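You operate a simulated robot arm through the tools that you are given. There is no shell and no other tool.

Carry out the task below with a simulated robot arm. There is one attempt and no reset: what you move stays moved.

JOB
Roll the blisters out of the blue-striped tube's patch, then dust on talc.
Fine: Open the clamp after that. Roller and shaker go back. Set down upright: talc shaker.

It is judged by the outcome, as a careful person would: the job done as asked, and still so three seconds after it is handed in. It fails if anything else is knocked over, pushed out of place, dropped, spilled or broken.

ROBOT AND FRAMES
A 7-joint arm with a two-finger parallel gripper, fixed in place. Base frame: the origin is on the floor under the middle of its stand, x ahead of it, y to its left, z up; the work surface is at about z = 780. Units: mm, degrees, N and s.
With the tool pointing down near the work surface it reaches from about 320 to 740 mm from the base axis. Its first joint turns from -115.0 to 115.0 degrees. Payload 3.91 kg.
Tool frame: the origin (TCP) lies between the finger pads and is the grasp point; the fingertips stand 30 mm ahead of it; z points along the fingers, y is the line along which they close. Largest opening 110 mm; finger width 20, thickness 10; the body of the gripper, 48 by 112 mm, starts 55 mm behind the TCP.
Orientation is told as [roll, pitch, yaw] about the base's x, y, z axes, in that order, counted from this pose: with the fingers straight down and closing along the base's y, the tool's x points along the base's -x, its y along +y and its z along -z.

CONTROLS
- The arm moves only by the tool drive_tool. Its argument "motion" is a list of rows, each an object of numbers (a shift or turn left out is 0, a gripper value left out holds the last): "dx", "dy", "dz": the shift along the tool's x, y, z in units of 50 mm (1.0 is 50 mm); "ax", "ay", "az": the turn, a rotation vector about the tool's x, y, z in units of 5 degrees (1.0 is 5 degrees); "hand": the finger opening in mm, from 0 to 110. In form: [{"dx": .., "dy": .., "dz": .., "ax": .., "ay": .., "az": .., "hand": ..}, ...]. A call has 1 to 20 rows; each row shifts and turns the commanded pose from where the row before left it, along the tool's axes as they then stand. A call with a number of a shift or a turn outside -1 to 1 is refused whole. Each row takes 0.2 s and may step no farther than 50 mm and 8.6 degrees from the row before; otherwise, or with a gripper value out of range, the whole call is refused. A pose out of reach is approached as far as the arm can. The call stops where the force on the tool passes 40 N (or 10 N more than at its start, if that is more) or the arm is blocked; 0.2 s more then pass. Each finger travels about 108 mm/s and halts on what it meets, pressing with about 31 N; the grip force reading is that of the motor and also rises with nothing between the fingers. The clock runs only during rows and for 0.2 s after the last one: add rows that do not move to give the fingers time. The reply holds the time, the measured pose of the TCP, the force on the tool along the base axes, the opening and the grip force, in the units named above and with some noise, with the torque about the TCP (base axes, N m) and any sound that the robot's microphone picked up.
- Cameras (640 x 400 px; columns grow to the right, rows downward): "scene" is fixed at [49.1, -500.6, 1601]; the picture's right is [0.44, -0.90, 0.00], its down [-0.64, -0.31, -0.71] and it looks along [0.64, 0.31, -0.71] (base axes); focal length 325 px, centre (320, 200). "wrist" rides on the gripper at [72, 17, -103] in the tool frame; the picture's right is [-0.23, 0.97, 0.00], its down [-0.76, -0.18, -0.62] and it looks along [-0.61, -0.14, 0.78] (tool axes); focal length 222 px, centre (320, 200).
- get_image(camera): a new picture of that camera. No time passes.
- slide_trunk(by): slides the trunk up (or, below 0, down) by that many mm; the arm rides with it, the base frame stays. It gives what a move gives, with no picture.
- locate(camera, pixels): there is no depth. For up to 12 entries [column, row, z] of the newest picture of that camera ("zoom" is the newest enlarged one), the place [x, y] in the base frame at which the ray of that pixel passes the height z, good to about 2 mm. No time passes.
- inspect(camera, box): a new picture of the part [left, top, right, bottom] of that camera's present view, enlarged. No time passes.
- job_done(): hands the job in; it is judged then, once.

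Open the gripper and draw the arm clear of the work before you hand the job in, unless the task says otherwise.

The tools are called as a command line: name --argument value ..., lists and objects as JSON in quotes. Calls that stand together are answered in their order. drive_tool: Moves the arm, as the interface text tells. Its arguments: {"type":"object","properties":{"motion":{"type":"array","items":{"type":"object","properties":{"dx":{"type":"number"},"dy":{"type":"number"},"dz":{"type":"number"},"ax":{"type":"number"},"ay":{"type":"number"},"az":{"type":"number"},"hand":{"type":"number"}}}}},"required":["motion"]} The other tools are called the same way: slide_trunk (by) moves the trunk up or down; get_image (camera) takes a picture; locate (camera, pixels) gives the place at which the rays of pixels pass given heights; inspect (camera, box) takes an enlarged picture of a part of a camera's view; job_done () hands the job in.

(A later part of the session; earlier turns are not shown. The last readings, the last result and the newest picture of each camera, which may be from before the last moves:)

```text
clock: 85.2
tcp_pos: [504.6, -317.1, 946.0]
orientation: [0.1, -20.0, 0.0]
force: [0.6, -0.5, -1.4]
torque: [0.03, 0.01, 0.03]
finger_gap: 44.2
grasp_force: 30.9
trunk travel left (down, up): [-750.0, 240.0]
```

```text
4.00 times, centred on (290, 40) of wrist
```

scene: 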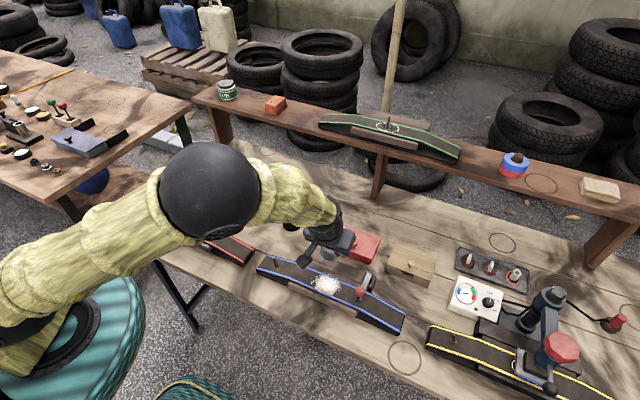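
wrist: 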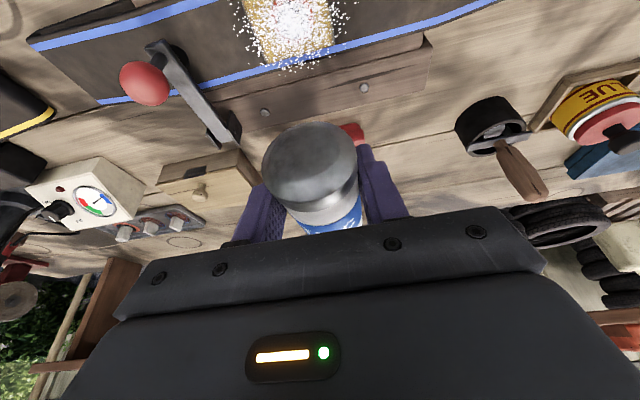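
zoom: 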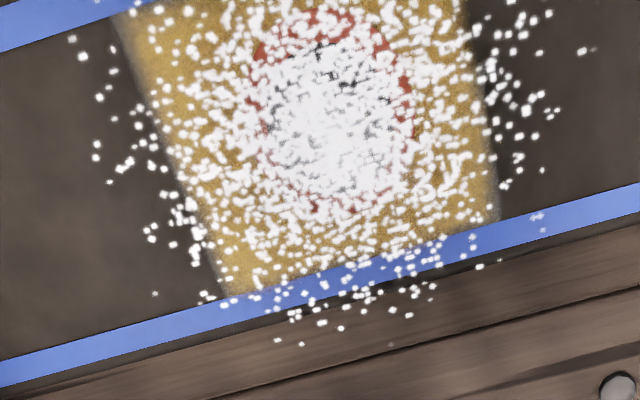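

The patch is thoroughly dusted. I raise the can and bring the tool to vertical (can at 65°), ready to turn it back.

drive_tool --motion '[{"dx": -0.161, "dz": -0.442}, {"dx": -0.161, "dz": -0.442}, {"dx": -0.161, "dz": -0.442}, {"dx": -0.161, "dz": -0.442}, {"ay": 1}, {"ay": 1}, {"ay": 1}, {"ay": 1}, {}]'

drive_tool --motion '[{"az": 1}, {"az": 1}, {"az": 1}, {"az": 1}, {"az": 1}, {"az": 1}, {"az": 1}, {"az": 1}, {"az": 1}, {"az": 1}, {"az": 1}, {"az": 1}, {"az": 1}, {"az": 1}, {"az": 1}, {"az": 1}, {"az": 1}, {"az": 1}, {}]'

drive_tool --motion '[{"az": 1}, {"az": 1}, {"az": 1}, {"az": 1}, {"az": 1}, {"az": 1}, {"az": 1}, {"az": 1}, {"az": 1}, {"az": 1}, {"az": 1}, {"az": 1}, {"az": 1}, {"az": 1}, {"az": 1}, {"az": 1}, {"az": 1}, {"az": 1}, {}]'

get_image --camera "scene"

```text
clock: 87.2
tcp_pos: [502.5, -317.8, 1039.3]
orientation: [0.0, 0.0, 0.0]
force: [1.7, 0.1, -1.5]
torque: [-0.02, 0.03, -0.03]
finger_gap: 44.4
grasp_force: 30.9
trunk travel left (down, up): [-750.0, 240.0]
```

```text
clock: 91.2
tcp_pos: [504.7, -316.8, 1040.1]
orientation: [0.0, 0.0, -90.1]
force: [-0.7, 0.3, -1.2]
torque: [0.03, -0.01, -0.01]
finger_gap: 44.2
grasp_force: 31.0
trunk travel left (down, up): [-750.0, 240.0]
```

```text
clock: 95.2
tcp_pos: [503.3, -317.8, 1040.5]
orientation: [0.1, 0.1, 179.9]
force: [-0.3, 0.1, -1.1]
torque: [-0.01, -0.03, -0.01]
finger_gap: 44.2
grasp_force: 30.9
trunk travel left (down, up): [-750.0, 240.0]
```

```text
taken
```

scene: 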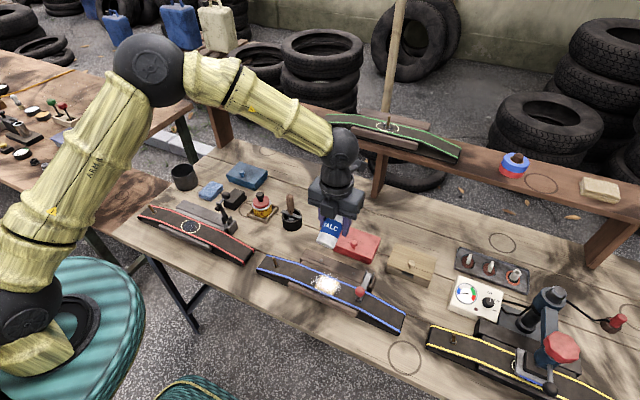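

Turned back to yaw 180. I pitch the tool up to 65° again so the can is upright.

drive_tool --motion '[{"ay": 1}, {"ay": 1}, {"ay": 1}, {"ay": 1}, {"ay": 1}, {"ay": 1}, {"ay": 1}, {"ay": 1}, {"ay": 1}, {"ay": 1}, {"ay": 1}, {"ay": 1}, {"ay": 1}, {}, {}]'

get_image --camera "scene"

get_image --camera "wrist"

```text
clock: 98.4
tcp_pos: [503.9, -317.1, 1039.2]
orientation: [0.0, 65.0, 180.0]
force: [-0.6, 0.5, -1.0]
torque: [0.02, 0.0, 0.0]
finger_gap: 44.4
grasp_force: 30.9
trunk travel left (down, up): [-750.0, 240.0]
```

```text
taken
```

scene: 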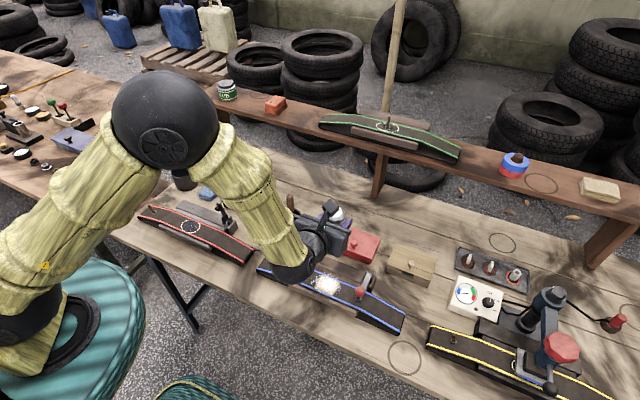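

```text
taken
```

wrist: 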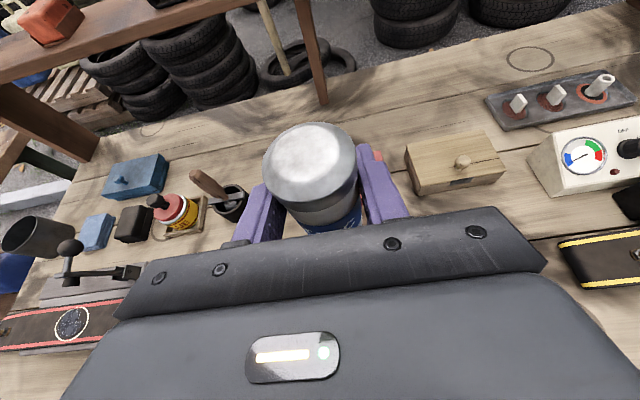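

The can sits in the grip just as when picked up. I carry it back to above its original spot (645.7,-205.2).

drive_tool --motion '[{"dx": 0.102, "dy": -0.374, "dz": 0.474}, {"dx": 0.102, "dy": -0.374, "dz": 0.474}, {"dx": 0.102, "dy": -0.374, "dz": 0.474}, {"dx": 0.102, "dy": -0.374, "dz": 0.474}, {"dx": 0.102, "dy": -0.373, "dz": 0.474}, {"dx": 0.102, "dy": -0.373, "dz": 0.476}, {}, {}]'

drive_tool --motion '[{}]'

drive_tool --motion '[{}]'

get_image --camera "scene"

```text
clock: 100.2
tcp_pos: [645.6, -205.2, 1008.0]
orientation: [0.0, 64.9, 180.0]
force: [0.6, 0.8, -1.0]
torque: [0.0, -0.03, 0.03]
finger_gap: 44.5
grasp_force: 31.0
trunk travel left (down, up): [-750.0, 240.0]
```

```text
clock: 100.6
tcp_pos: [645.1, -204.9, 1007.9]
orientation: [0.0, 64.9, 180.0]
force: [0.3, -0.6, -1.3]
torque: [-0.01, -0.03, 0.0]
finger_gap: 44.3
grasp_force: 30.6
trunk travel left (down, up): [-750.0, 240.0]
```

```text
clock: 101.0
tcp_pos: [644.7, -205.2, 1007.9]
orientation: [0.0, 65.0, 180.0]
force: [0.1, 0.7, -1.4]
torque: [0.0, 0.04, 0.01]
finger_gap: 44.2
grasp_force: 31.0
trunk travel left (down, up): [-750.0, 240.0]
```

```text
taken
```

scene: 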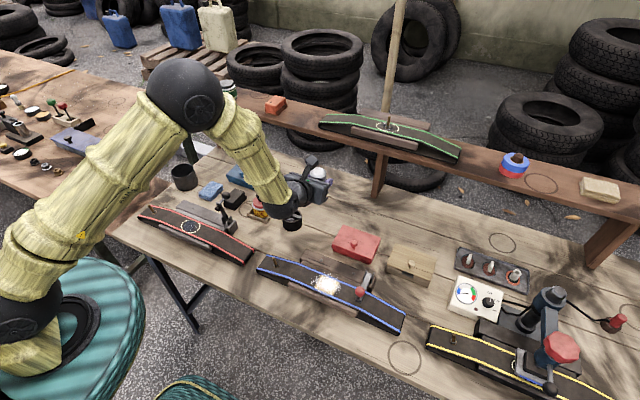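

I am above the original spot at z≈1008. I lower 150 mm vertically, keeping the can upright.

drive_tool --motion '[{"dx": -0.317, "dz": 0.148}, {"dx": -0.317, "dz": 0.148}, {"dx": -0.317, "dz": 0.148}, {"dx": -0.317, "dz": 0.148}, {"dx": -0.317, "dz": 0.148}, {"dx": -0.317, "dz": 0.148}, {"dx": -0.317, "dz": 0.148}, {"dx": -0.317, "dz": 0.148}, {"dx": -0.181, "dz": 0.085}, {}]'

get_image --camera "wrist"

inspect --camera "scene" --box '[250, 190, 370, 290]'

```text
clock: 103.2
tcp_pos: [644.9, -205.2, 859.4]
orientation: [0.0, 65.0, 180.1]
force: [0.2, 0.4, -0.9]
torque: [-0.01, 0.01, -0.03]
finger_gap: 44.3
grasp_force: 31.2
trunk travel left (down, up): [-750.0, 240.0]
```

```text
taken
```

wrist: 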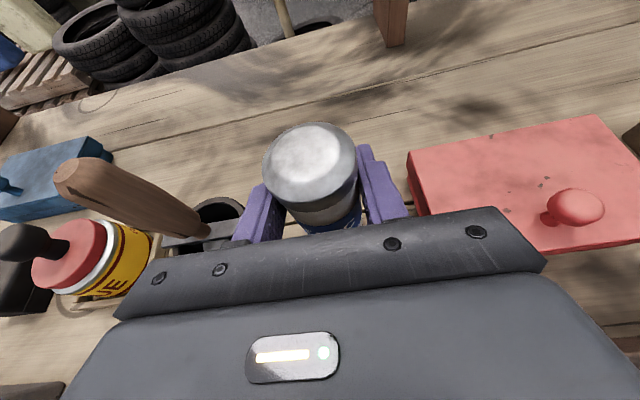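

```text
4.00 times, centred on (310, 240) of scene
```

zoom: 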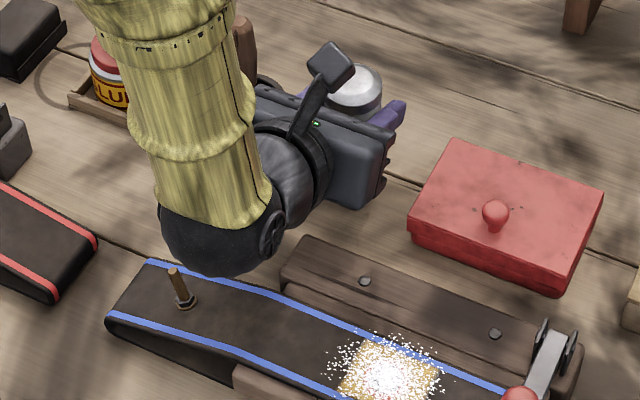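

23 mm remain to the original height. I lower 19 mm in small steps.

drive_tool --motion '[{"dx": -0.109, "dz": 0.051}, {"dx": -0.109, "dz": 0.051}, {"dx": -0.082, "dz": 0.038}, {"dx": -0.045, "dz": 0.021}, {}]'

drive_tool --motion '[{"dx": -0.027, "dz": 0.013}, {}]'

drive_tool --motion '[{"dx": -0.027, "dz": 0.013}, {}]'

```text
clock: 104.4
tcp_pos: [645.9, -204.9, 838.6]
orientation: [0.0, 65.1, -180.0]
force: [-1.4, 0.0, -1.7]
torque: [0.03, -0.02, -0.02]
finger_gap: 44.2
grasp_force: 30.9
trunk travel left (down, up): [-750.0, 240.0]
```

```text
clock: 105.0
tcp_pos: [644.9, -205.1, 837.7]
orientation: [0.0, 65.0, 180.0]
force: [-0.9, 0.1, -1.1]
torque: [0.0, 0.0, 0.04]
finger_gap: 44.1
grasp_force: 30.6
trunk travel left (down, up): [-750.0, 240.0]
```

```text
clock: 105.6
tcp_pos: [645.6, -205.0, 837.3]
orientation: [0.1, 65.2, -180.0]
force: [0.1, 0.6, 6.3]
torque: [0.09, 0.1, -0.02]
finger_gap: 44.1
grasp_force: 31.0
trunk travel left (down, up): [-750.0, 240.0]
```

The can touches the bench (≈6 N). I ease off slightly and open the fingers to 64 mm.

drive_tool --motion '[{"dx": 0.009, "dz": -0.004}, {"hand": 50}, {"hand": 64}, {}, {}]'

get_image --camera "wrist"

inspect --camera "scene" --box '[250, 190, 370, 290]'

```text
clock: 106.8
tcp_pos: [645.8, -204.8, 836.4]
orientation: [-0.1, 64.9, 179.9]
force: [-0.1, 0.2, 0.3]
torque: [0.01, 0.01, 0.03]
finger_gap: 64.1
grasp_force: 0.1
trunk travel left (down, up): [-750.0, 240.0]
```

```text
taken
```

wrist: 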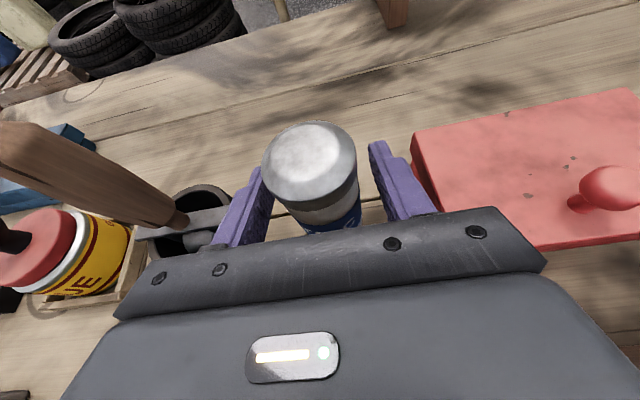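

```text
4.00 times, centred on (310, 240) of scene
```

zoom: 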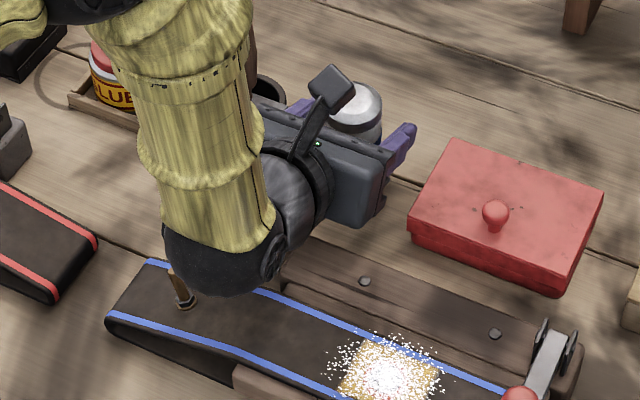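

The can stands upright and free. I back out 90 mm along the tool axis and then rise.

drive_tool --motion '[{"dz": -0.2}, {"dz": -0.3}, {"dz": -0.3}, {"dz": -0.3}, {"dz": -0.3}, {"dz": -0.4}, {"dx": 0.362, "dz": -0.169}, {"dx": 0.453, "dz": -0.21}, {"dx": 0.453, "dz": -0.21}, {"dx": 0.453, "dz": -0.21}, {"dx": 0.453, "dz": -0.21}, {}]'

get_image --camera "scene"

get_image --camera "wrist"

inspect --camera "scene" --box '[270, 185, 340, 245]'

```text
clock: 109.4
tcp_pos: [564.2, -205.3, 994.7]
orientation: [0.0, 65.2, 180.0]
force: [0.8, 0.5, -0.8]
torque: [0.0, -0.01, 0.0]
finger_gap: 64.2
grasp_force: 0.1
trunk travel left (down, up): [-750.0, 240.0]
```

```text
taken
```

scene: 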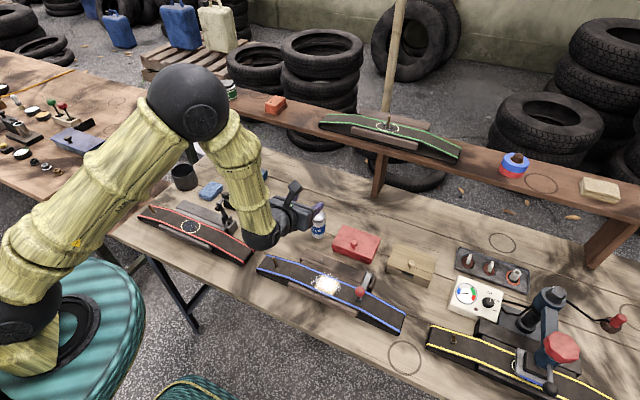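

```text
taken
```

wrist: 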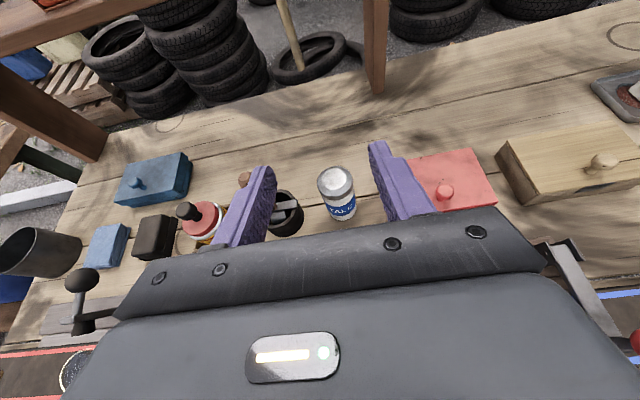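

```text
6.67 times, centred on (305, 215) of scene
```

zoom: 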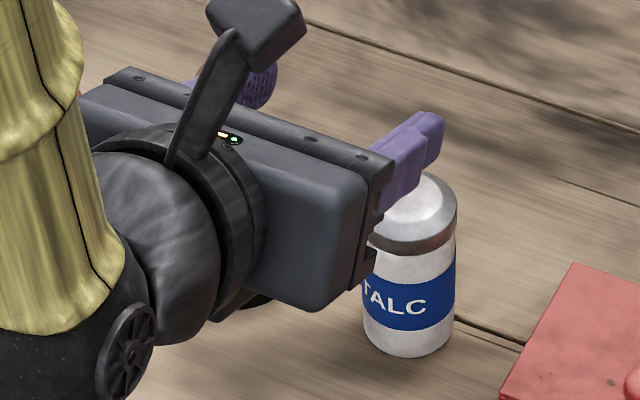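

The talc can is upright at its original place. Next is the clamp: I return the tool to vertical and move above it for a close look.

drive_tool --motion '[{"ay": -1}, {"ay": -1}, {"ay": -1}, {"ay": -1}, {"ay": -1}, {"ay": -1}, {"ay": -1}, {"ay": -1}, {"ay": -1}, {"ay": -1}, {"ay": -1}, {"ay": -1}, {"ay": -1}, {}]'

drive_tool --motion '[{"dx": -0.4, "dy": 0.7, "dz": -0.05}, {"dx": -0.4, "dy": 0.7, "dz": -0.05}, {"dx": -0.4, "dy": 0.7, "dz": -0.05}, {"dx": -0.2, "dy": 0.7, "dz": -0.05}, {"dy": 0.7, "dz": -0.05}, {"dy": 0.7, "dz": -0.05}, {}]'

get_image --camera "wrist"

get_image --camera "scene"

```text
clock: 112.4
tcp_pos: [563.6, -205.1, 995.0]
orientation: [0.1, -0.1, -180.0]
force: [0.1, 0.6, -0.4]
torque: [0.02, -0.04, 0.02]
finger_gap: 64.0
grasp_force: 0.1
trunk travel left (down, up): [-750.0, 240.0]
```

```text
clock: 114.0
tcp_pos: [492.7, -416.5, 1010.1]
orientation: [0.1, 0.0, -179.9]
force: [0.1, 0.4, -0.3]
torque: [0.01, 0.01, -0.02]
finger_gap: 64.1
grasp_force: 0.1
trunk travel left (down, up): [-750.0, 240.0]
```

```text
taken
```

wrist: 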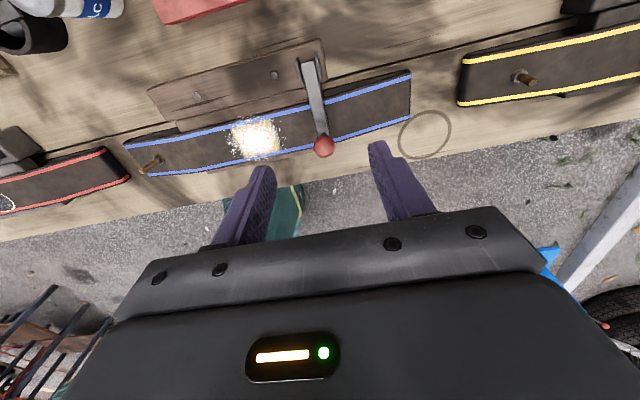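

```text
taken
```

scene: 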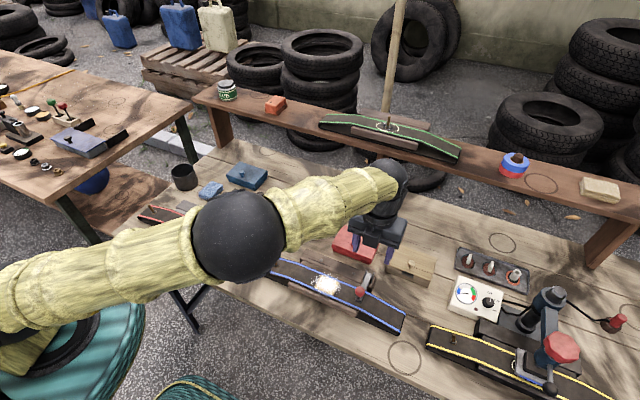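

I zoom in on the clamp from both cameras: ball at (323,145) in the wrist view and about (360,292) in the scene view.

inspect --camera "wrist" --box '[270, 45, 370, 170]'

inspect --camera "scene" --box '[340, 262, 390, 310]'

inspect --camera "scene" --box '[130, 190, 260, 270]'

```text
3.20 times, centred on (320, 108) of wrist
```

zoom: 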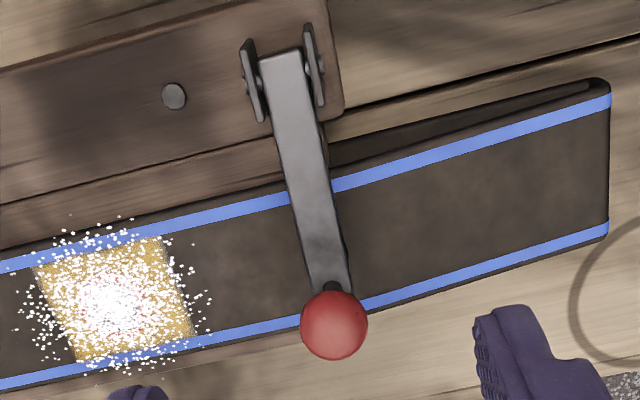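

```text
8.33 times, centred on (365, 286) of scene
```

zoom: 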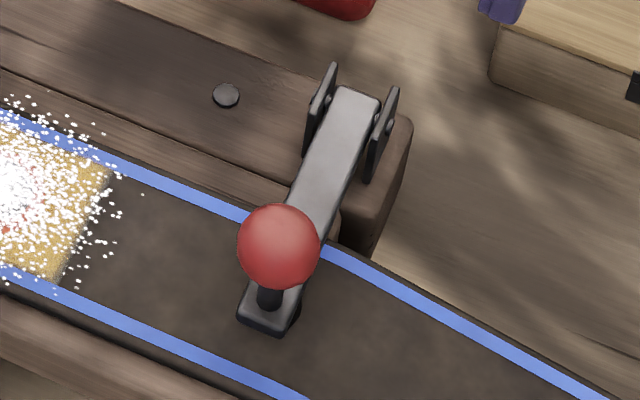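

```text
4.92 times, centred on (195, 230) of scene
```

zoom: 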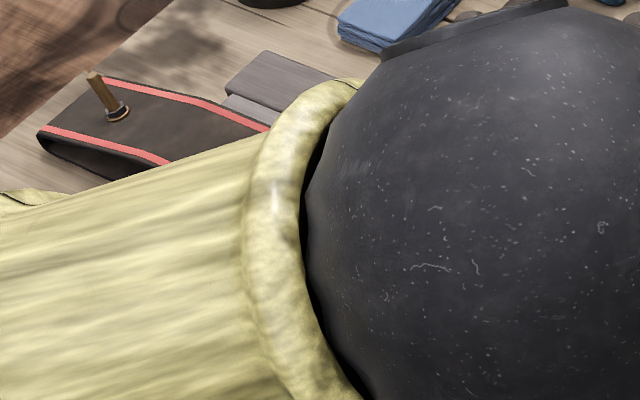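

I triangulate the ball, the lever's pivot end, and the pad using both cameras.

locate --camera "scene" --pixels '[[360, 291.5, 840], [360, 291.5, 870], [360, 291.5, 900], [369.4, 273, 830], [369.4, 273, 860], [369.4, 273, 890], [358.8, 299, 830], [358.8, 299, 850]]'

locate --camera "wrist" --pixels '[[324.4, 147.1, 840], [324.4, 147.1, 870], [324.4, 147.1, 900], [308.1, 61.75, 830], [308.1, 61.75, 860], [308.1, 61.75, 890], [322, 132, 840], [322, 132, 850], [300, 70, 850], [318.5, 66, 850]]'

```text
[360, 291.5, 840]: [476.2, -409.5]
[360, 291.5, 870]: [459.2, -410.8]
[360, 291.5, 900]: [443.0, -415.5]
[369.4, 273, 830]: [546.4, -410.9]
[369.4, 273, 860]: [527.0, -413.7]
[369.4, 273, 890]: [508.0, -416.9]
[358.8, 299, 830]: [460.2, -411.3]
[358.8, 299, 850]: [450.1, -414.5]
```

```text
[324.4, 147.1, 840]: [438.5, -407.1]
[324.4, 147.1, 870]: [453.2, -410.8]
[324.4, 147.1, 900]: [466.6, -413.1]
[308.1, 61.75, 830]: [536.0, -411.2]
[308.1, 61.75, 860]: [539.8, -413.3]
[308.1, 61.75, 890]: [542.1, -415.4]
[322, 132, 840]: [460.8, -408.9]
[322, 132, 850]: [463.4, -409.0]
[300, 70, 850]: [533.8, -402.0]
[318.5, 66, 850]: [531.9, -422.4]
```

The ball is at about (456,-411.5,876), and the lever's pivot is near (533,-412,840), so it swings up and back in the x–z plane. I move above the ball with the fingers at 40 mm.

drive_tool --motion '[{"dx": -0.367, "dy": -0.05, "hand": 40}, {"dx": -0.367, "dy": -0.05, "dz": 0.2}, {"dz": 0.4}, {"dz": 0.4}, {"dz": 0.4}, {}]'

get_image --camera "wrist"

inspect --camera "scene" --box '[310, 230, 420, 320]'

```text
clock: 115.4
tcp_pos: [457.5, -409.9, 939.4]
orientation: [0.1, 0.0, -179.9]
force: [0.2, 0.8, -0.2]
torque: [0.02, 0.02, -0.01]
finger_gap: 40.0
grasp_force: 0.1
trunk travel left (down, up): [-750.0, 240.0]
```

```text
taken
```

wrist: 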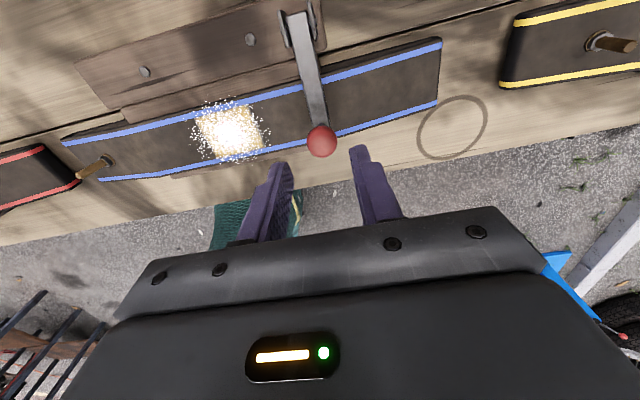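

```text
4.44 times, centred on (365, 275) of scene
```

zoom: 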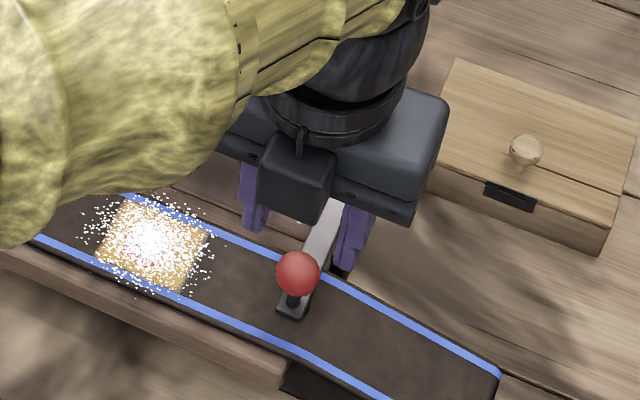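

Ball at (321,141) in the wrist view; I check its position against the TCP before descending.

locate --camera "wrist" --pixels '[[321, 141, 876], [321, 141, 880], [321, 141, 870]]'

locate --camera "scene" --pixels '[[359.8, 291.5, 876], [359.8, 291.5, 880], [359.8, 291.5, 870]]'

```text
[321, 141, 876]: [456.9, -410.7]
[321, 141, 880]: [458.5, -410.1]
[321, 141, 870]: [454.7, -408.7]
```

```text
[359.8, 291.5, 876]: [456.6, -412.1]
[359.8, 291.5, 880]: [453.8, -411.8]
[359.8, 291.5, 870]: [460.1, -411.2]
```

The ball is directly under the TCP. I descend 61 mm to straddle it (tips stay above the lever and tube).

drive_tool --motion '[{"dz": 0.3}, {"dz": 0.3}, {"dz": 0.3}, {"dz": 0.2}, {"dz": 0.12}, {}]'

get_image --camera "wrist"

inspect --camera "scene" --box '[330, 250, 400, 310]'

```text
clock: 116.8
tcp_pos: [456.9, -410.1, 878.2]
orientation: [0.1, 0.0, -180.0]
force: [-0.3, 0.1, -0.3]
torque: [-0.03, 0.02, -0.02]
finger_gap: 40.1
grasp_force: 0.1
trunk travel left (down, up): [-750.0, 240.0]
```

```text
taken
```

wrist: 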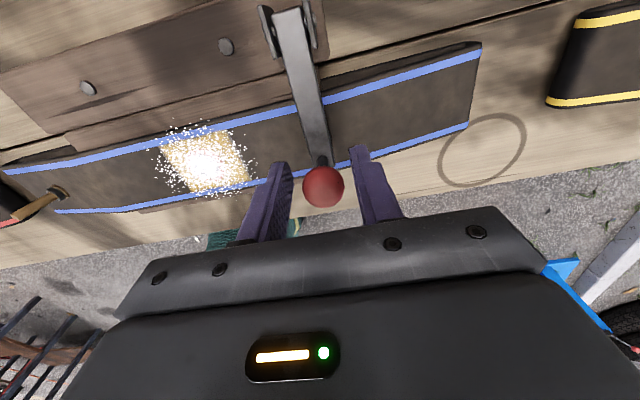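

```text
6.67 times, centred on (365, 280) of scene
```

zoom: 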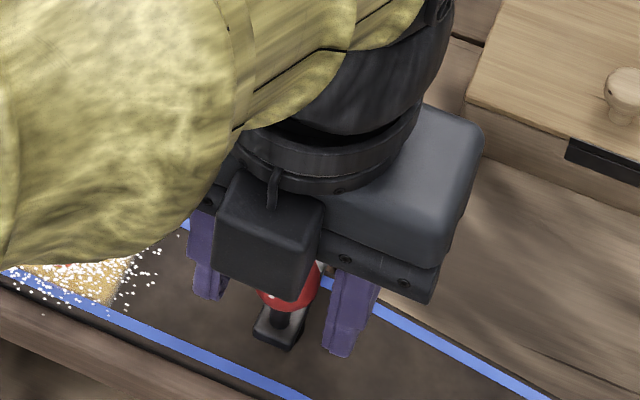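

The ball sits exactly at the grasp point between the fingers. I close on it.

drive_tool --motion '[{"hand": 28}, {"hand": 10}, {}, {}]'

```text
clock: 117.8
tcp_pos: [457.2, -413.1, 879.3]
orientation: [0.0, -0.1, 180.0]
force: [1.5, -11.3, 2.0]
torque: [-0.08, -0.21, 0.01]
finger_gap: 23.7
grasp_force: 44.4
trunk travel left (down, up): [-750.0, 240.0]
```

Gripped (gap 23.7), but a side force of -11 N shows the ball lies slightly toward -y. I shift about 1.2 mm to centre.

drive_tool --motion '[{"dy": 0.024}, {}]'

```text
clock: 118.4
tcp_pos: [458.0, -411.3, 878.7]
orientation: [-0.1, 0.0, -180.0]
force: [1.4, -7.8, 1.8]
torque: [0.0, -0.29, 0.03]
finger_gap: 24.2
grasp_force: 45.0
trunk travel left (down, up): [-750.0, 240.0]
```

Side force fell to -7.8 N; I shift another 2 mm in the same direction.

drive_tool --motion '[{"dy": 0.04}, {}]'

```text
clock: 119.0
tcp_pos: [458.5, -412.7, 878.8]
orientation: [-0.1, -0.1, -179.9]
force: [-1.8, 3.6, 4.0]
torque: [0.14, -0.23, 0.0]
finger_gap: 24.2
grasp_force: 44.5
trunk travel left (down, up): [-750.0, 240.0]
```

Centred well enough. I begin swinging the ball up and back along the arc, first about 10°.

drive_tool --motion '[{"dx": 0.068, "dz": -0.135}, {"dx": 0.08, "dz": -0.124}, {}]'

inspect --camera "wrist" --box '[240, 0, 400, 220]'

```text
clock: 119.8
tcp_pos: [464.9, -411.9, 892.7]
orientation: [-0.3, -0.3, -180.0]
force: [-8.9, 12.8, -13.5]
torque: [0.04, 1.2, -0.03]
finger_gap: 24.6
grasp_force: 45.3
trunk travel left (down, up): [-750.0, 240.0]
```

```text
1.82 times, centred on (320, 110) of wrist
```

zoom: 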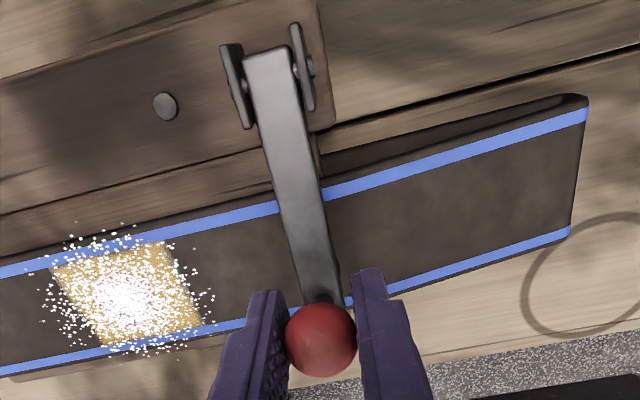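

The lever follows with moderate resistance (-13.5 N in z) and some side load +12.8 N. I correct y by 2 mm and continue the arc to about 20°.

drive_tool --motion '[{"dx": 0.09, "dy": -0.04, "dz": -0.117}, {"dx": 0.1, "dz": -0.108}, {}]'

```text
clock: 120.6
tcp_pos: [473.1, -412.4, 903.6]
orientation: [0.1, 0.0, 179.9]
force: [-9.3, 2.1, -8.4]
torque: [0.08, 1.0, -0.04]
finger_gap: 24.0
grasp_force: 45.3
trunk travel left (down, up): [-750.0, 240.0]
```

Going well. I continue the arc to about 40°.

drive_tool --motion '[{"dx": 0.109, "dz": -0.1}, {"dx": 0.118, "dz": -0.09}, {"dx": 0.125, "dz": -0.08}, {"dx": 0.132, "dz": -0.068}, {}]'

inspect --camera "wrist" --box '[240, 0, 400, 220]'

```text
clock: 121.8
tcp_pos: [497.4, -412.0, 921.2]
orientation: [-0.1, 0.0, 180.1]
force: [-14.7, -0.2, -1.1]
torque: [0.02, 1.17, 0.0]
finger_gap: 23.9
grasp_force: 44.9
trunk travel left (down, up): [-750.0, 240.0]
```

```text
1.82 times, centred on (320, 110) of wrist
```

zoom: 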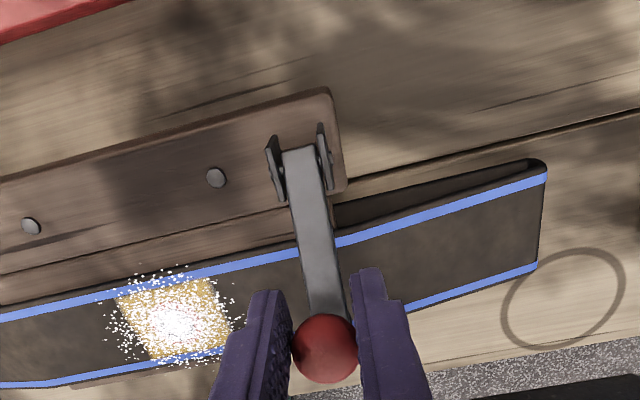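

Lever is about 40° open with ~15 N resistance. I continue to about 60°.

drive_tool --motion '[{"dx": 0.137, "dz": -0.057}, {"dx": 0.141, "dz": -0.045}, {"dx": 0.145, "dz": -0.032}, {"dx": 0.147, "dz": -0.019}, {}]'

inspect --camera "wrist" --box '[240, 0, 400, 220]'

get_image --camera "scene"

```text
clock: 123.0
tcp_pos: [527.0, -410.8, 927.6]
orientation: [0.0, 0.0, -180.0]
force: [-1.2, -0.3, 0.3]
torque: [0.01, -0.02, -0.01]
finger_gap: 10.0
grasp_force: 0.0
trunk travel left (down, up): [-750.0, 240.0]
```

```text
1.82 times, centred on (320, 110) of wrist
```

zoom: 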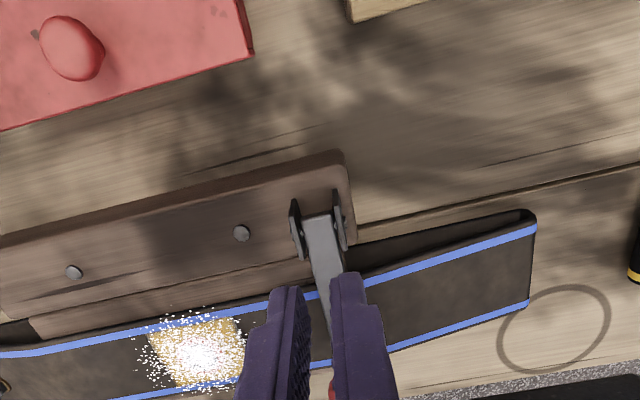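

```text
taken
```

scene: 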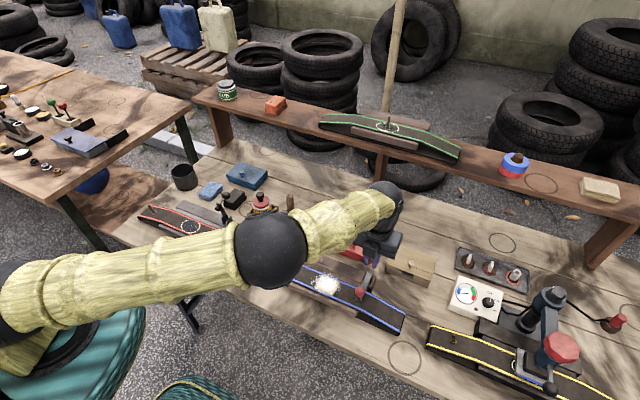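

The ball slipped out of the fingers (gap 10 mm). I look at where the lever now stands.

inspect --camera "scene" --box '[330, 240, 410, 310]'

get_image --camera "wrist"

inspect --camera "wrist" --box '[270, 100, 390, 240]'

```text
5.71 times, centred on (370, 275) of scene
```

zoom: 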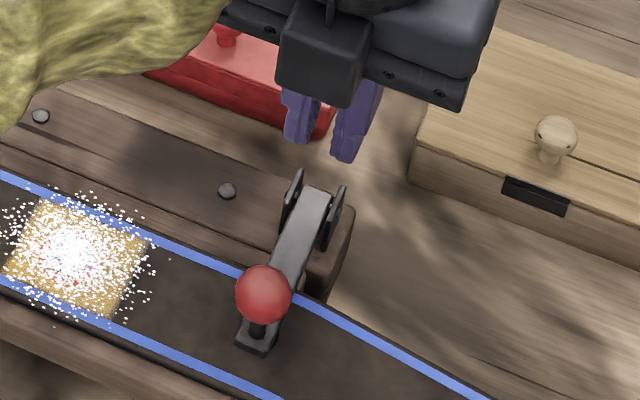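

```text
taken
```

wrist: 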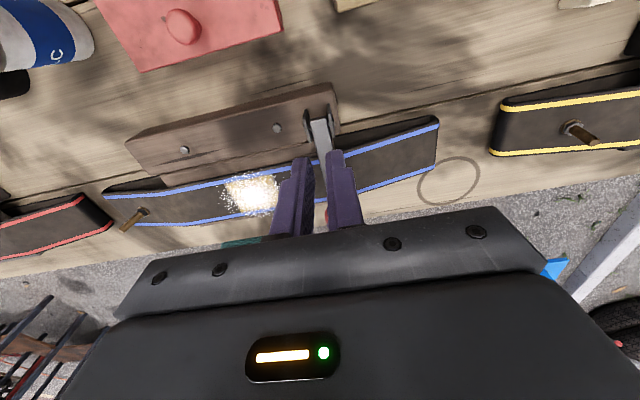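

```text
2.86 times, centred on (330, 170) of wrist
```

zoom: 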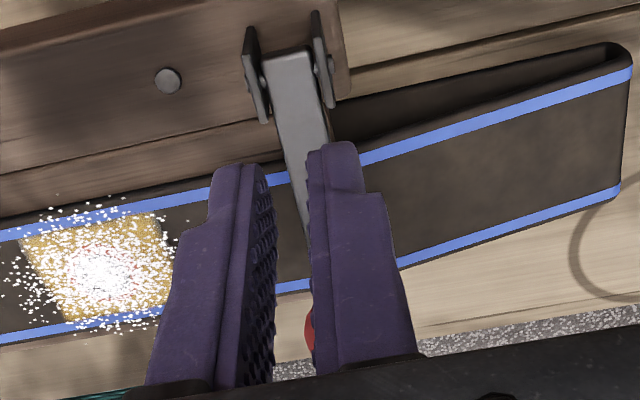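

The lever fell back to closed: my fixed hand orientation twisted the ball in the pads until it slipped. I'll re-grip with the hand tilted forward 50° and rotate the hand together with the lever; first I open, rise, move in front of the ball and tilt.

drive_tool --motion '[{"dz": -0.4, "hand": 40}, {"dz": -0.8}, {"dx": -0.78}, {"dx": -0.78}, {"dx": -0.78}, {"ay": 1}, {"ay": 1}, {"ay": 1}, {"ay": 1}, {"ay": 1}, {"ay": 1}, {"ay": 1}, {"ay": 1}, {"ay": 1}, {"ay": 1}, {}]'

get_image --camera "scene"

get_image --camera "wrist"

```text
clock: 126.4
tcp_pos: [410.7, -412.0, 987.9]
orientation: [0.0, 50.0, -180.0]
force: [0.4, 0.2, 0.6]
torque: [0.01, 0.01, -0.06]
finger_gap: 39.8
grasp_force: 0.1
trunk travel left (down, up): [-750.0, 240.0]
```

```text
taken
```

scene: 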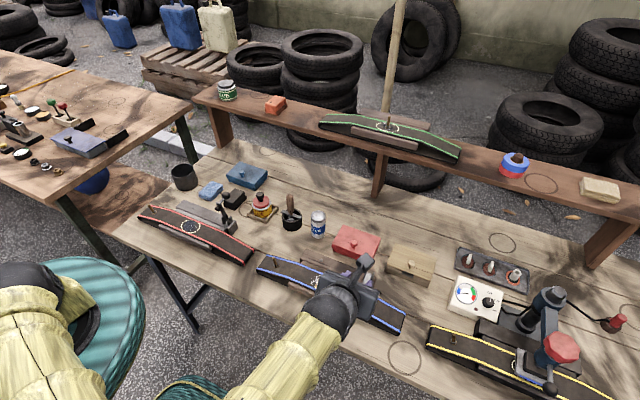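

```text
taken
```

wrist: 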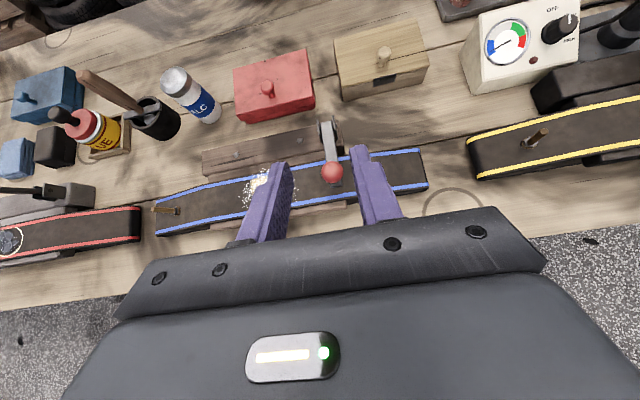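

The rest of the bench is unchanged. I look at the open red clamp for reference of the open angle, and at the blue clamp close-up.

inspect --camera "scene" --box '[195, 190, 255, 245]'

inspect --camera "wrist" --box '[290, 105, 380, 200]'

locate --camera "wrist" --pixels '[[333, 173, 876], [333, 173, 870], [333, 173, 882], [328, 123, 844]]'

```text
7.27 times, centred on (225, 218) of scene
```

zoom: 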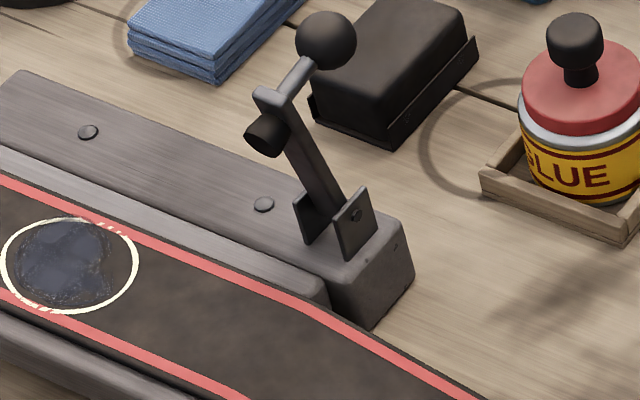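

```text
4.21 times, centred on (335, 152) of wrist
```

zoom: 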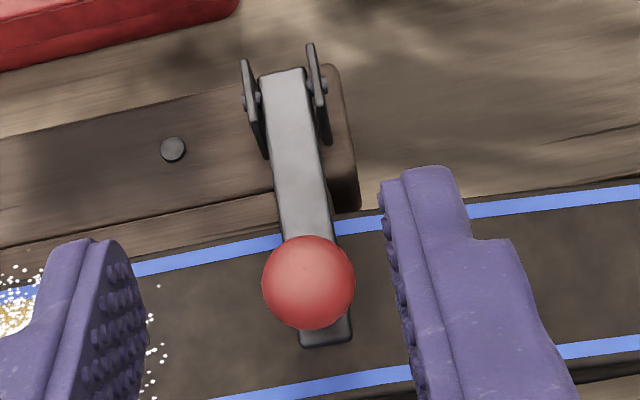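

```text
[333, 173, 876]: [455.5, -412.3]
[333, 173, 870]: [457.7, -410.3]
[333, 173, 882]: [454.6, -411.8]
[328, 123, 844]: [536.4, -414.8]
```

The red clamp's open lever stands nearly upright (~80°). I lower to the pre-grasp point and then advance along the tool axis onto the ball.

drive_tool --motion '[{"dx": -0.368, "dz": 0.309}, {"dx": -0.368, "dz": 0.309}, {"dx": -0.368, "dz": 0.309}, {}, {"dz": 0.3}, {"dz": 0.3}, {"dz": 0.3}, {"dz": 0.3}, {}]'

get_image --camera "wrist"

inspect --camera "scene" --box '[310, 230, 410, 320]'

```text
clock: 128.4
tcp_pos: [456.4, -411.1, 876.3]
orientation: [-0.1, 49.9, 180.1]
force: [0.4, 0.1, -0.2]
torque: [-0.03, -0.03, -0.01]
finger_gap: 40.1
grasp_force: 0.0
trunk travel left (down, up): [-750.0, 240.0]
```

```text
taken
```

wrist: 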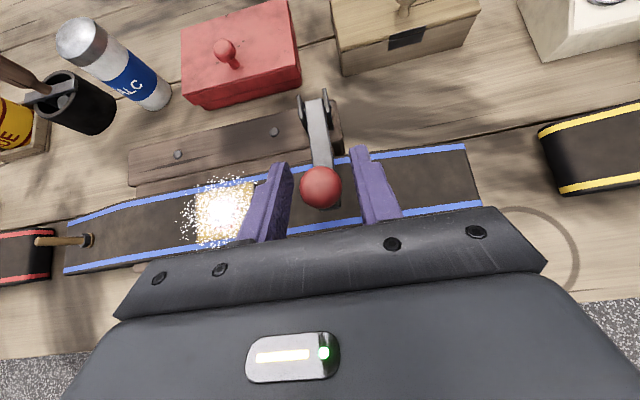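

```text
4.44 times, centred on (360, 275) of scene
```

zoom: 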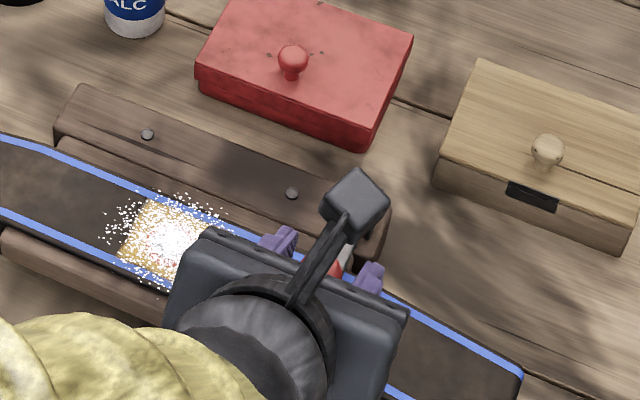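

The ball is precisely at the grasp point (320,186). I close on it.

drive_tool --motion '[{"hand": 28}, {"hand": 12}, {}, {}]'

```text
clock: 129.4
tcp_pos: [456.1, -412.2, 876.7]
orientation: [0.0, 50.0, 180.1]
force: [0.6, -3.8, 1.4]
torque: [-0.02, -0.09, -0.04]
finger_gap: 24.1
grasp_force: 44.8
trunk travel left (down, up): [-750.0, 240.0]
```

Well centred (side force only -3.8 N). I swing the lever with the hand rotating along with it, first 20°.

drive_tool --motion '[{"dx": 0.145, "dz": -0.03, "ay": -1}, {"dx": 0.145, "dz": -0.03, "ay": -1}, {"dx": 0.145, "dz": -0.03, "ay": -1}, {"dx": 0.145, "dz": -0.03, "ay": -1}, {}]'

```text
clock: 130.6
tcp_pos: [473.3, -412.0, 899.8]
orientation: [0.0, 29.9, 180.0]
force: [2.3, -7.6, 4.7]
torque: [0.13, -0.47, 0.15]
finger_gap: 23.7
grasp_force: 44.8
trunk travel left (down, up): [-750.0, 240.0]
```

Forces are low now. I continue another 25°.

drive_tool --motion '[{"dx": 0.145, "dz": -0.03, "ay": -1}, {"dx": 0.145, "dz": -0.03, "ay": -1}, {"dx": 0.145, "dz": -0.03, "ay": -1}, {"dx": 0.145, "dz": -0.03, "ay": -1}, {"dx": 0.145, "dz": -0.03, "ay": -1}, {}]'

inspect --camera "wrist" --box '[240, 60, 400, 220]'

```text
clock: 132.0
tcp_pos: [503.1, -412.2, 920.0]
orientation: [0.0, 4.9, 179.9]
force: [-0.8, -7.2, 8.3]
torque: [-0.06, -0.15, -0.02]
finger_gap: 23.9
grasp_force: 45.3
trunk travel left (down, up): [-750.0, 240.0]
```

```text
2.50 times, centred on (320, 140) of wrist
```

zoom: 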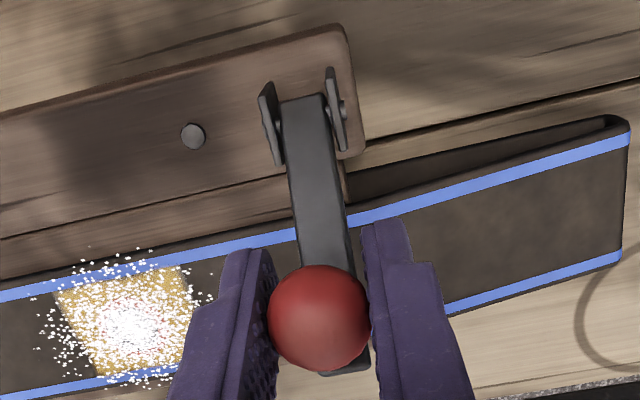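

The lever is about 45° up with the ball firmly held. I continue another 20°.

drive_tool --motion '[{"dx": 0.145, "dz": -0.035, "ay": -1}, {"dx": 0.145, "dz": -0.035, "ay": -1}, {"dx": 0.145, "dz": -0.03, "ay": -1}, {"dx": 0.145, "dz": -0.03, "ay": -1}, {}]'

inspect --camera "wrist" --box '[240, 60, 400, 220]'

```text
clock: 133.2
tcp_pos: [531.7, -412.4, 924.5]
orientation: [0.0, -15.1, 180.1]
force: [-4.1, -6.0, 1.0]
torque: [0.0, 0.28, 0.04]
finger_gap: 24.2
grasp_force: 45.4
trunk travel left (down, up): [-750.0, 240.0]
```

```text
2.50 times, centred on (320, 140) of wrist
```

zoom: 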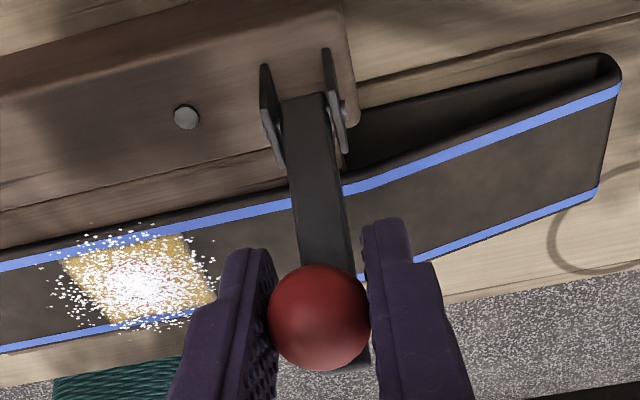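

About 65° open with low forces. I continue 15° further.

drive_tool --motion '[{"dx": 0.145, "dz": -0.03, "ay": -1}, {"dx": 0.145, "dz": -0.03, "ay": -1}, {"dx": 0.145, "dz": -0.03, "ay": -1}, {}]'

inspect --camera "wrist" --box '[240, 60, 400, 220]'

get_image --camera "scene"

```text
clock: 133.9
tcp_pos: [539.6, -411.1, 924.4]
orientation: [1.2, -27.0, 179.6]
force: [8.6, -18.8, -10.4]
torque: [-0.19, -0.74, 0.12]
finger_gap: 24.0
grasp_force: 45.1
out of reach, approached as far as the arm can: row 2, 3
trunk travel left (down, up): [-750.0, 240.0]
stopped in row 3: the force on the tool passed its limit at 51 N (the readings are from after the stop); the commanded pose is now the measured one
```

```text
2.50 times, centred on (320, 140) of wrist
```

zoom: 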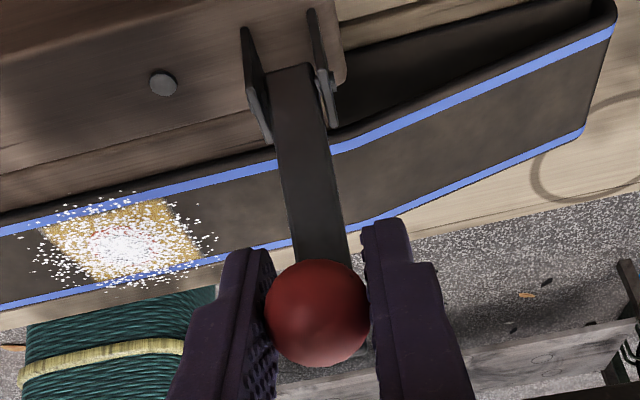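

```text
taken
```

scene: 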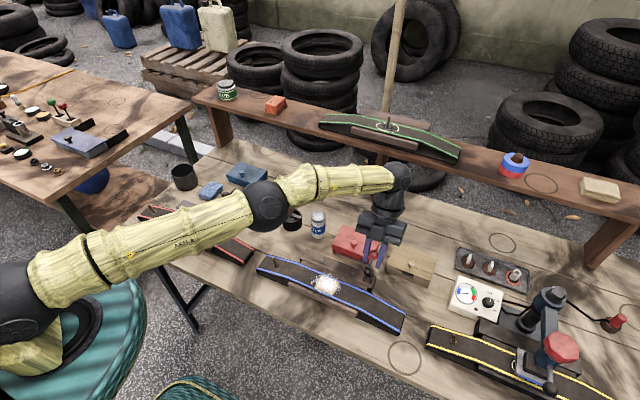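

The arm hit its reach limit at about 70° open, still holding the ball. I tilt the hand back toward vertical (better reach) while keeping the ball in place and easing the side load.

drive_tool --motion '[{"ay": 0.6, "dy": 0.02}, {"ay": 0.6, "dy": 0.02}, {"ay": 0.6}, {}]'

```text
clock: 134.9
tcp_pos: [537.2, -411.2, 927.7]
orientation: [0.9, -18.1, 179.8]
force: [-14.9, -7.2, -11.9]
torque: [-0.04, 1.27, -0.05]
finger_gap: 24.1
grasp_force: 44.7
trunk travel left (down, up): [-750.0, 240.0]
```

Torque is at the slip level but the ball is held. I move on along the arc (+x, slightly down) while continuing to untilt the hand.

drive_tool --motion '[{"dx": 0.15, "dz": 0.02, "ay": 0.3}, {"dx": 0.15, "dz": 0.01, "ay": 0.3}, {}]'

inspect --camera "wrist" --box '[240, 60, 400, 220]'

```text
clock: 135.8
tcp_pos: [551.4, -412.0, 924.2]
orientation: [1.2, -14.7, 179.9]
force: [-8.1, -12.2, 15.1]
torque: [-0.04, 1.06, 0.01]
finger_gap: 24.3
grasp_force: 44.6
trunk travel left (down, up): [-750.0, 240.0]
```

```text
2.50 times, centred on (320, 140) of wrist
```

zoom: 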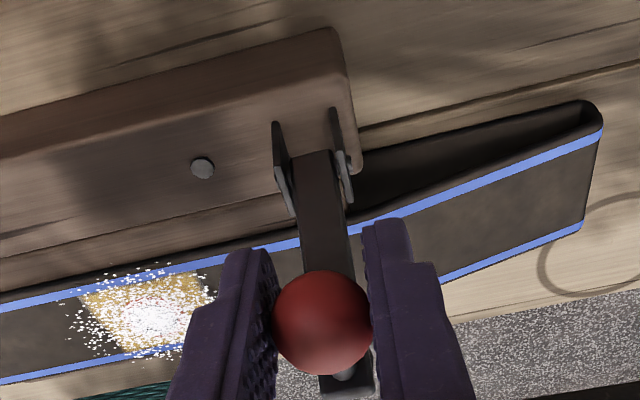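

The lever is about 77° open. I continue the last part of the arc to about 87°.

drive_tool --motion '[{"dx": 0.144, "dy": 0.02, "dz": -0.027}, {"dx": 0.149, "dz": 0.002}, {}]'

inspect --camera "wrist" --box '[240, 60, 400, 220]'

get_image --camera "scene"

```text
clock: 136.6
tcp_pos: [562.4, -412.9, 919.9]
orientation: [1.0, -14.9, 179.8]
force: [-27.5, -5.2, 8.5]
torque: [-0.01, 0.21, 0.04]
finger_gap: 23.8
grasp_force: 45.3
trunk travel left (down, up): [-750.0, 240.0]
```

```text
2.50 times, centred on (320, 140) of wrist
```

zoom: 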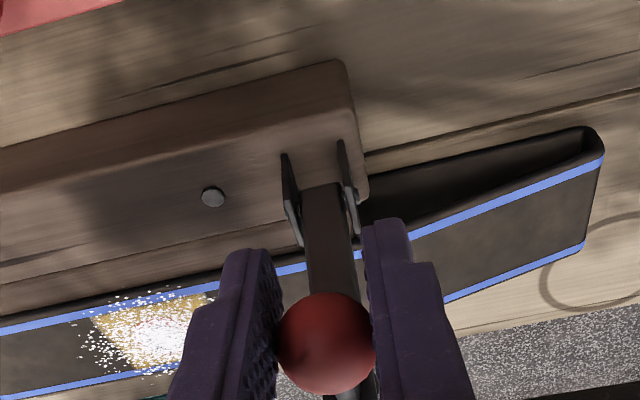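

```text
taken
```

scene: 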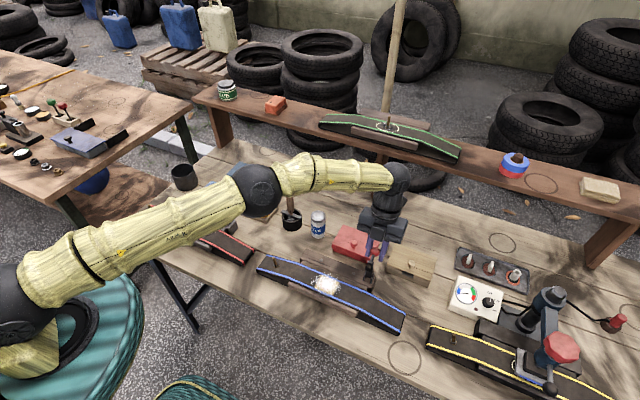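

A push-back of -27.5 N in x suggests the lever is at its open stop, at about 83-85°. I look closer before letting go.

inspect --camera "scene" --box '[335, 210, 425, 300]'

```text
4.44 times, centred on (380, 255) of scene
```

zoom: 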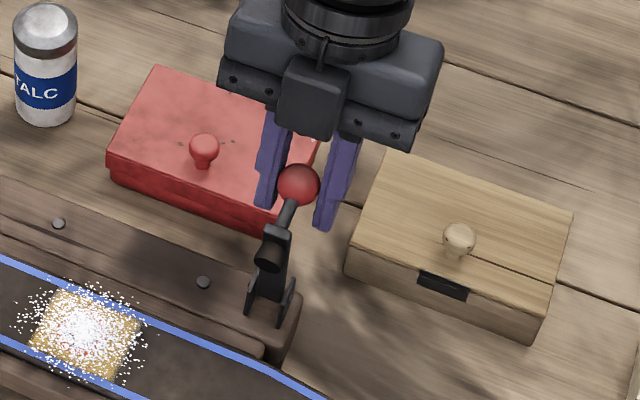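

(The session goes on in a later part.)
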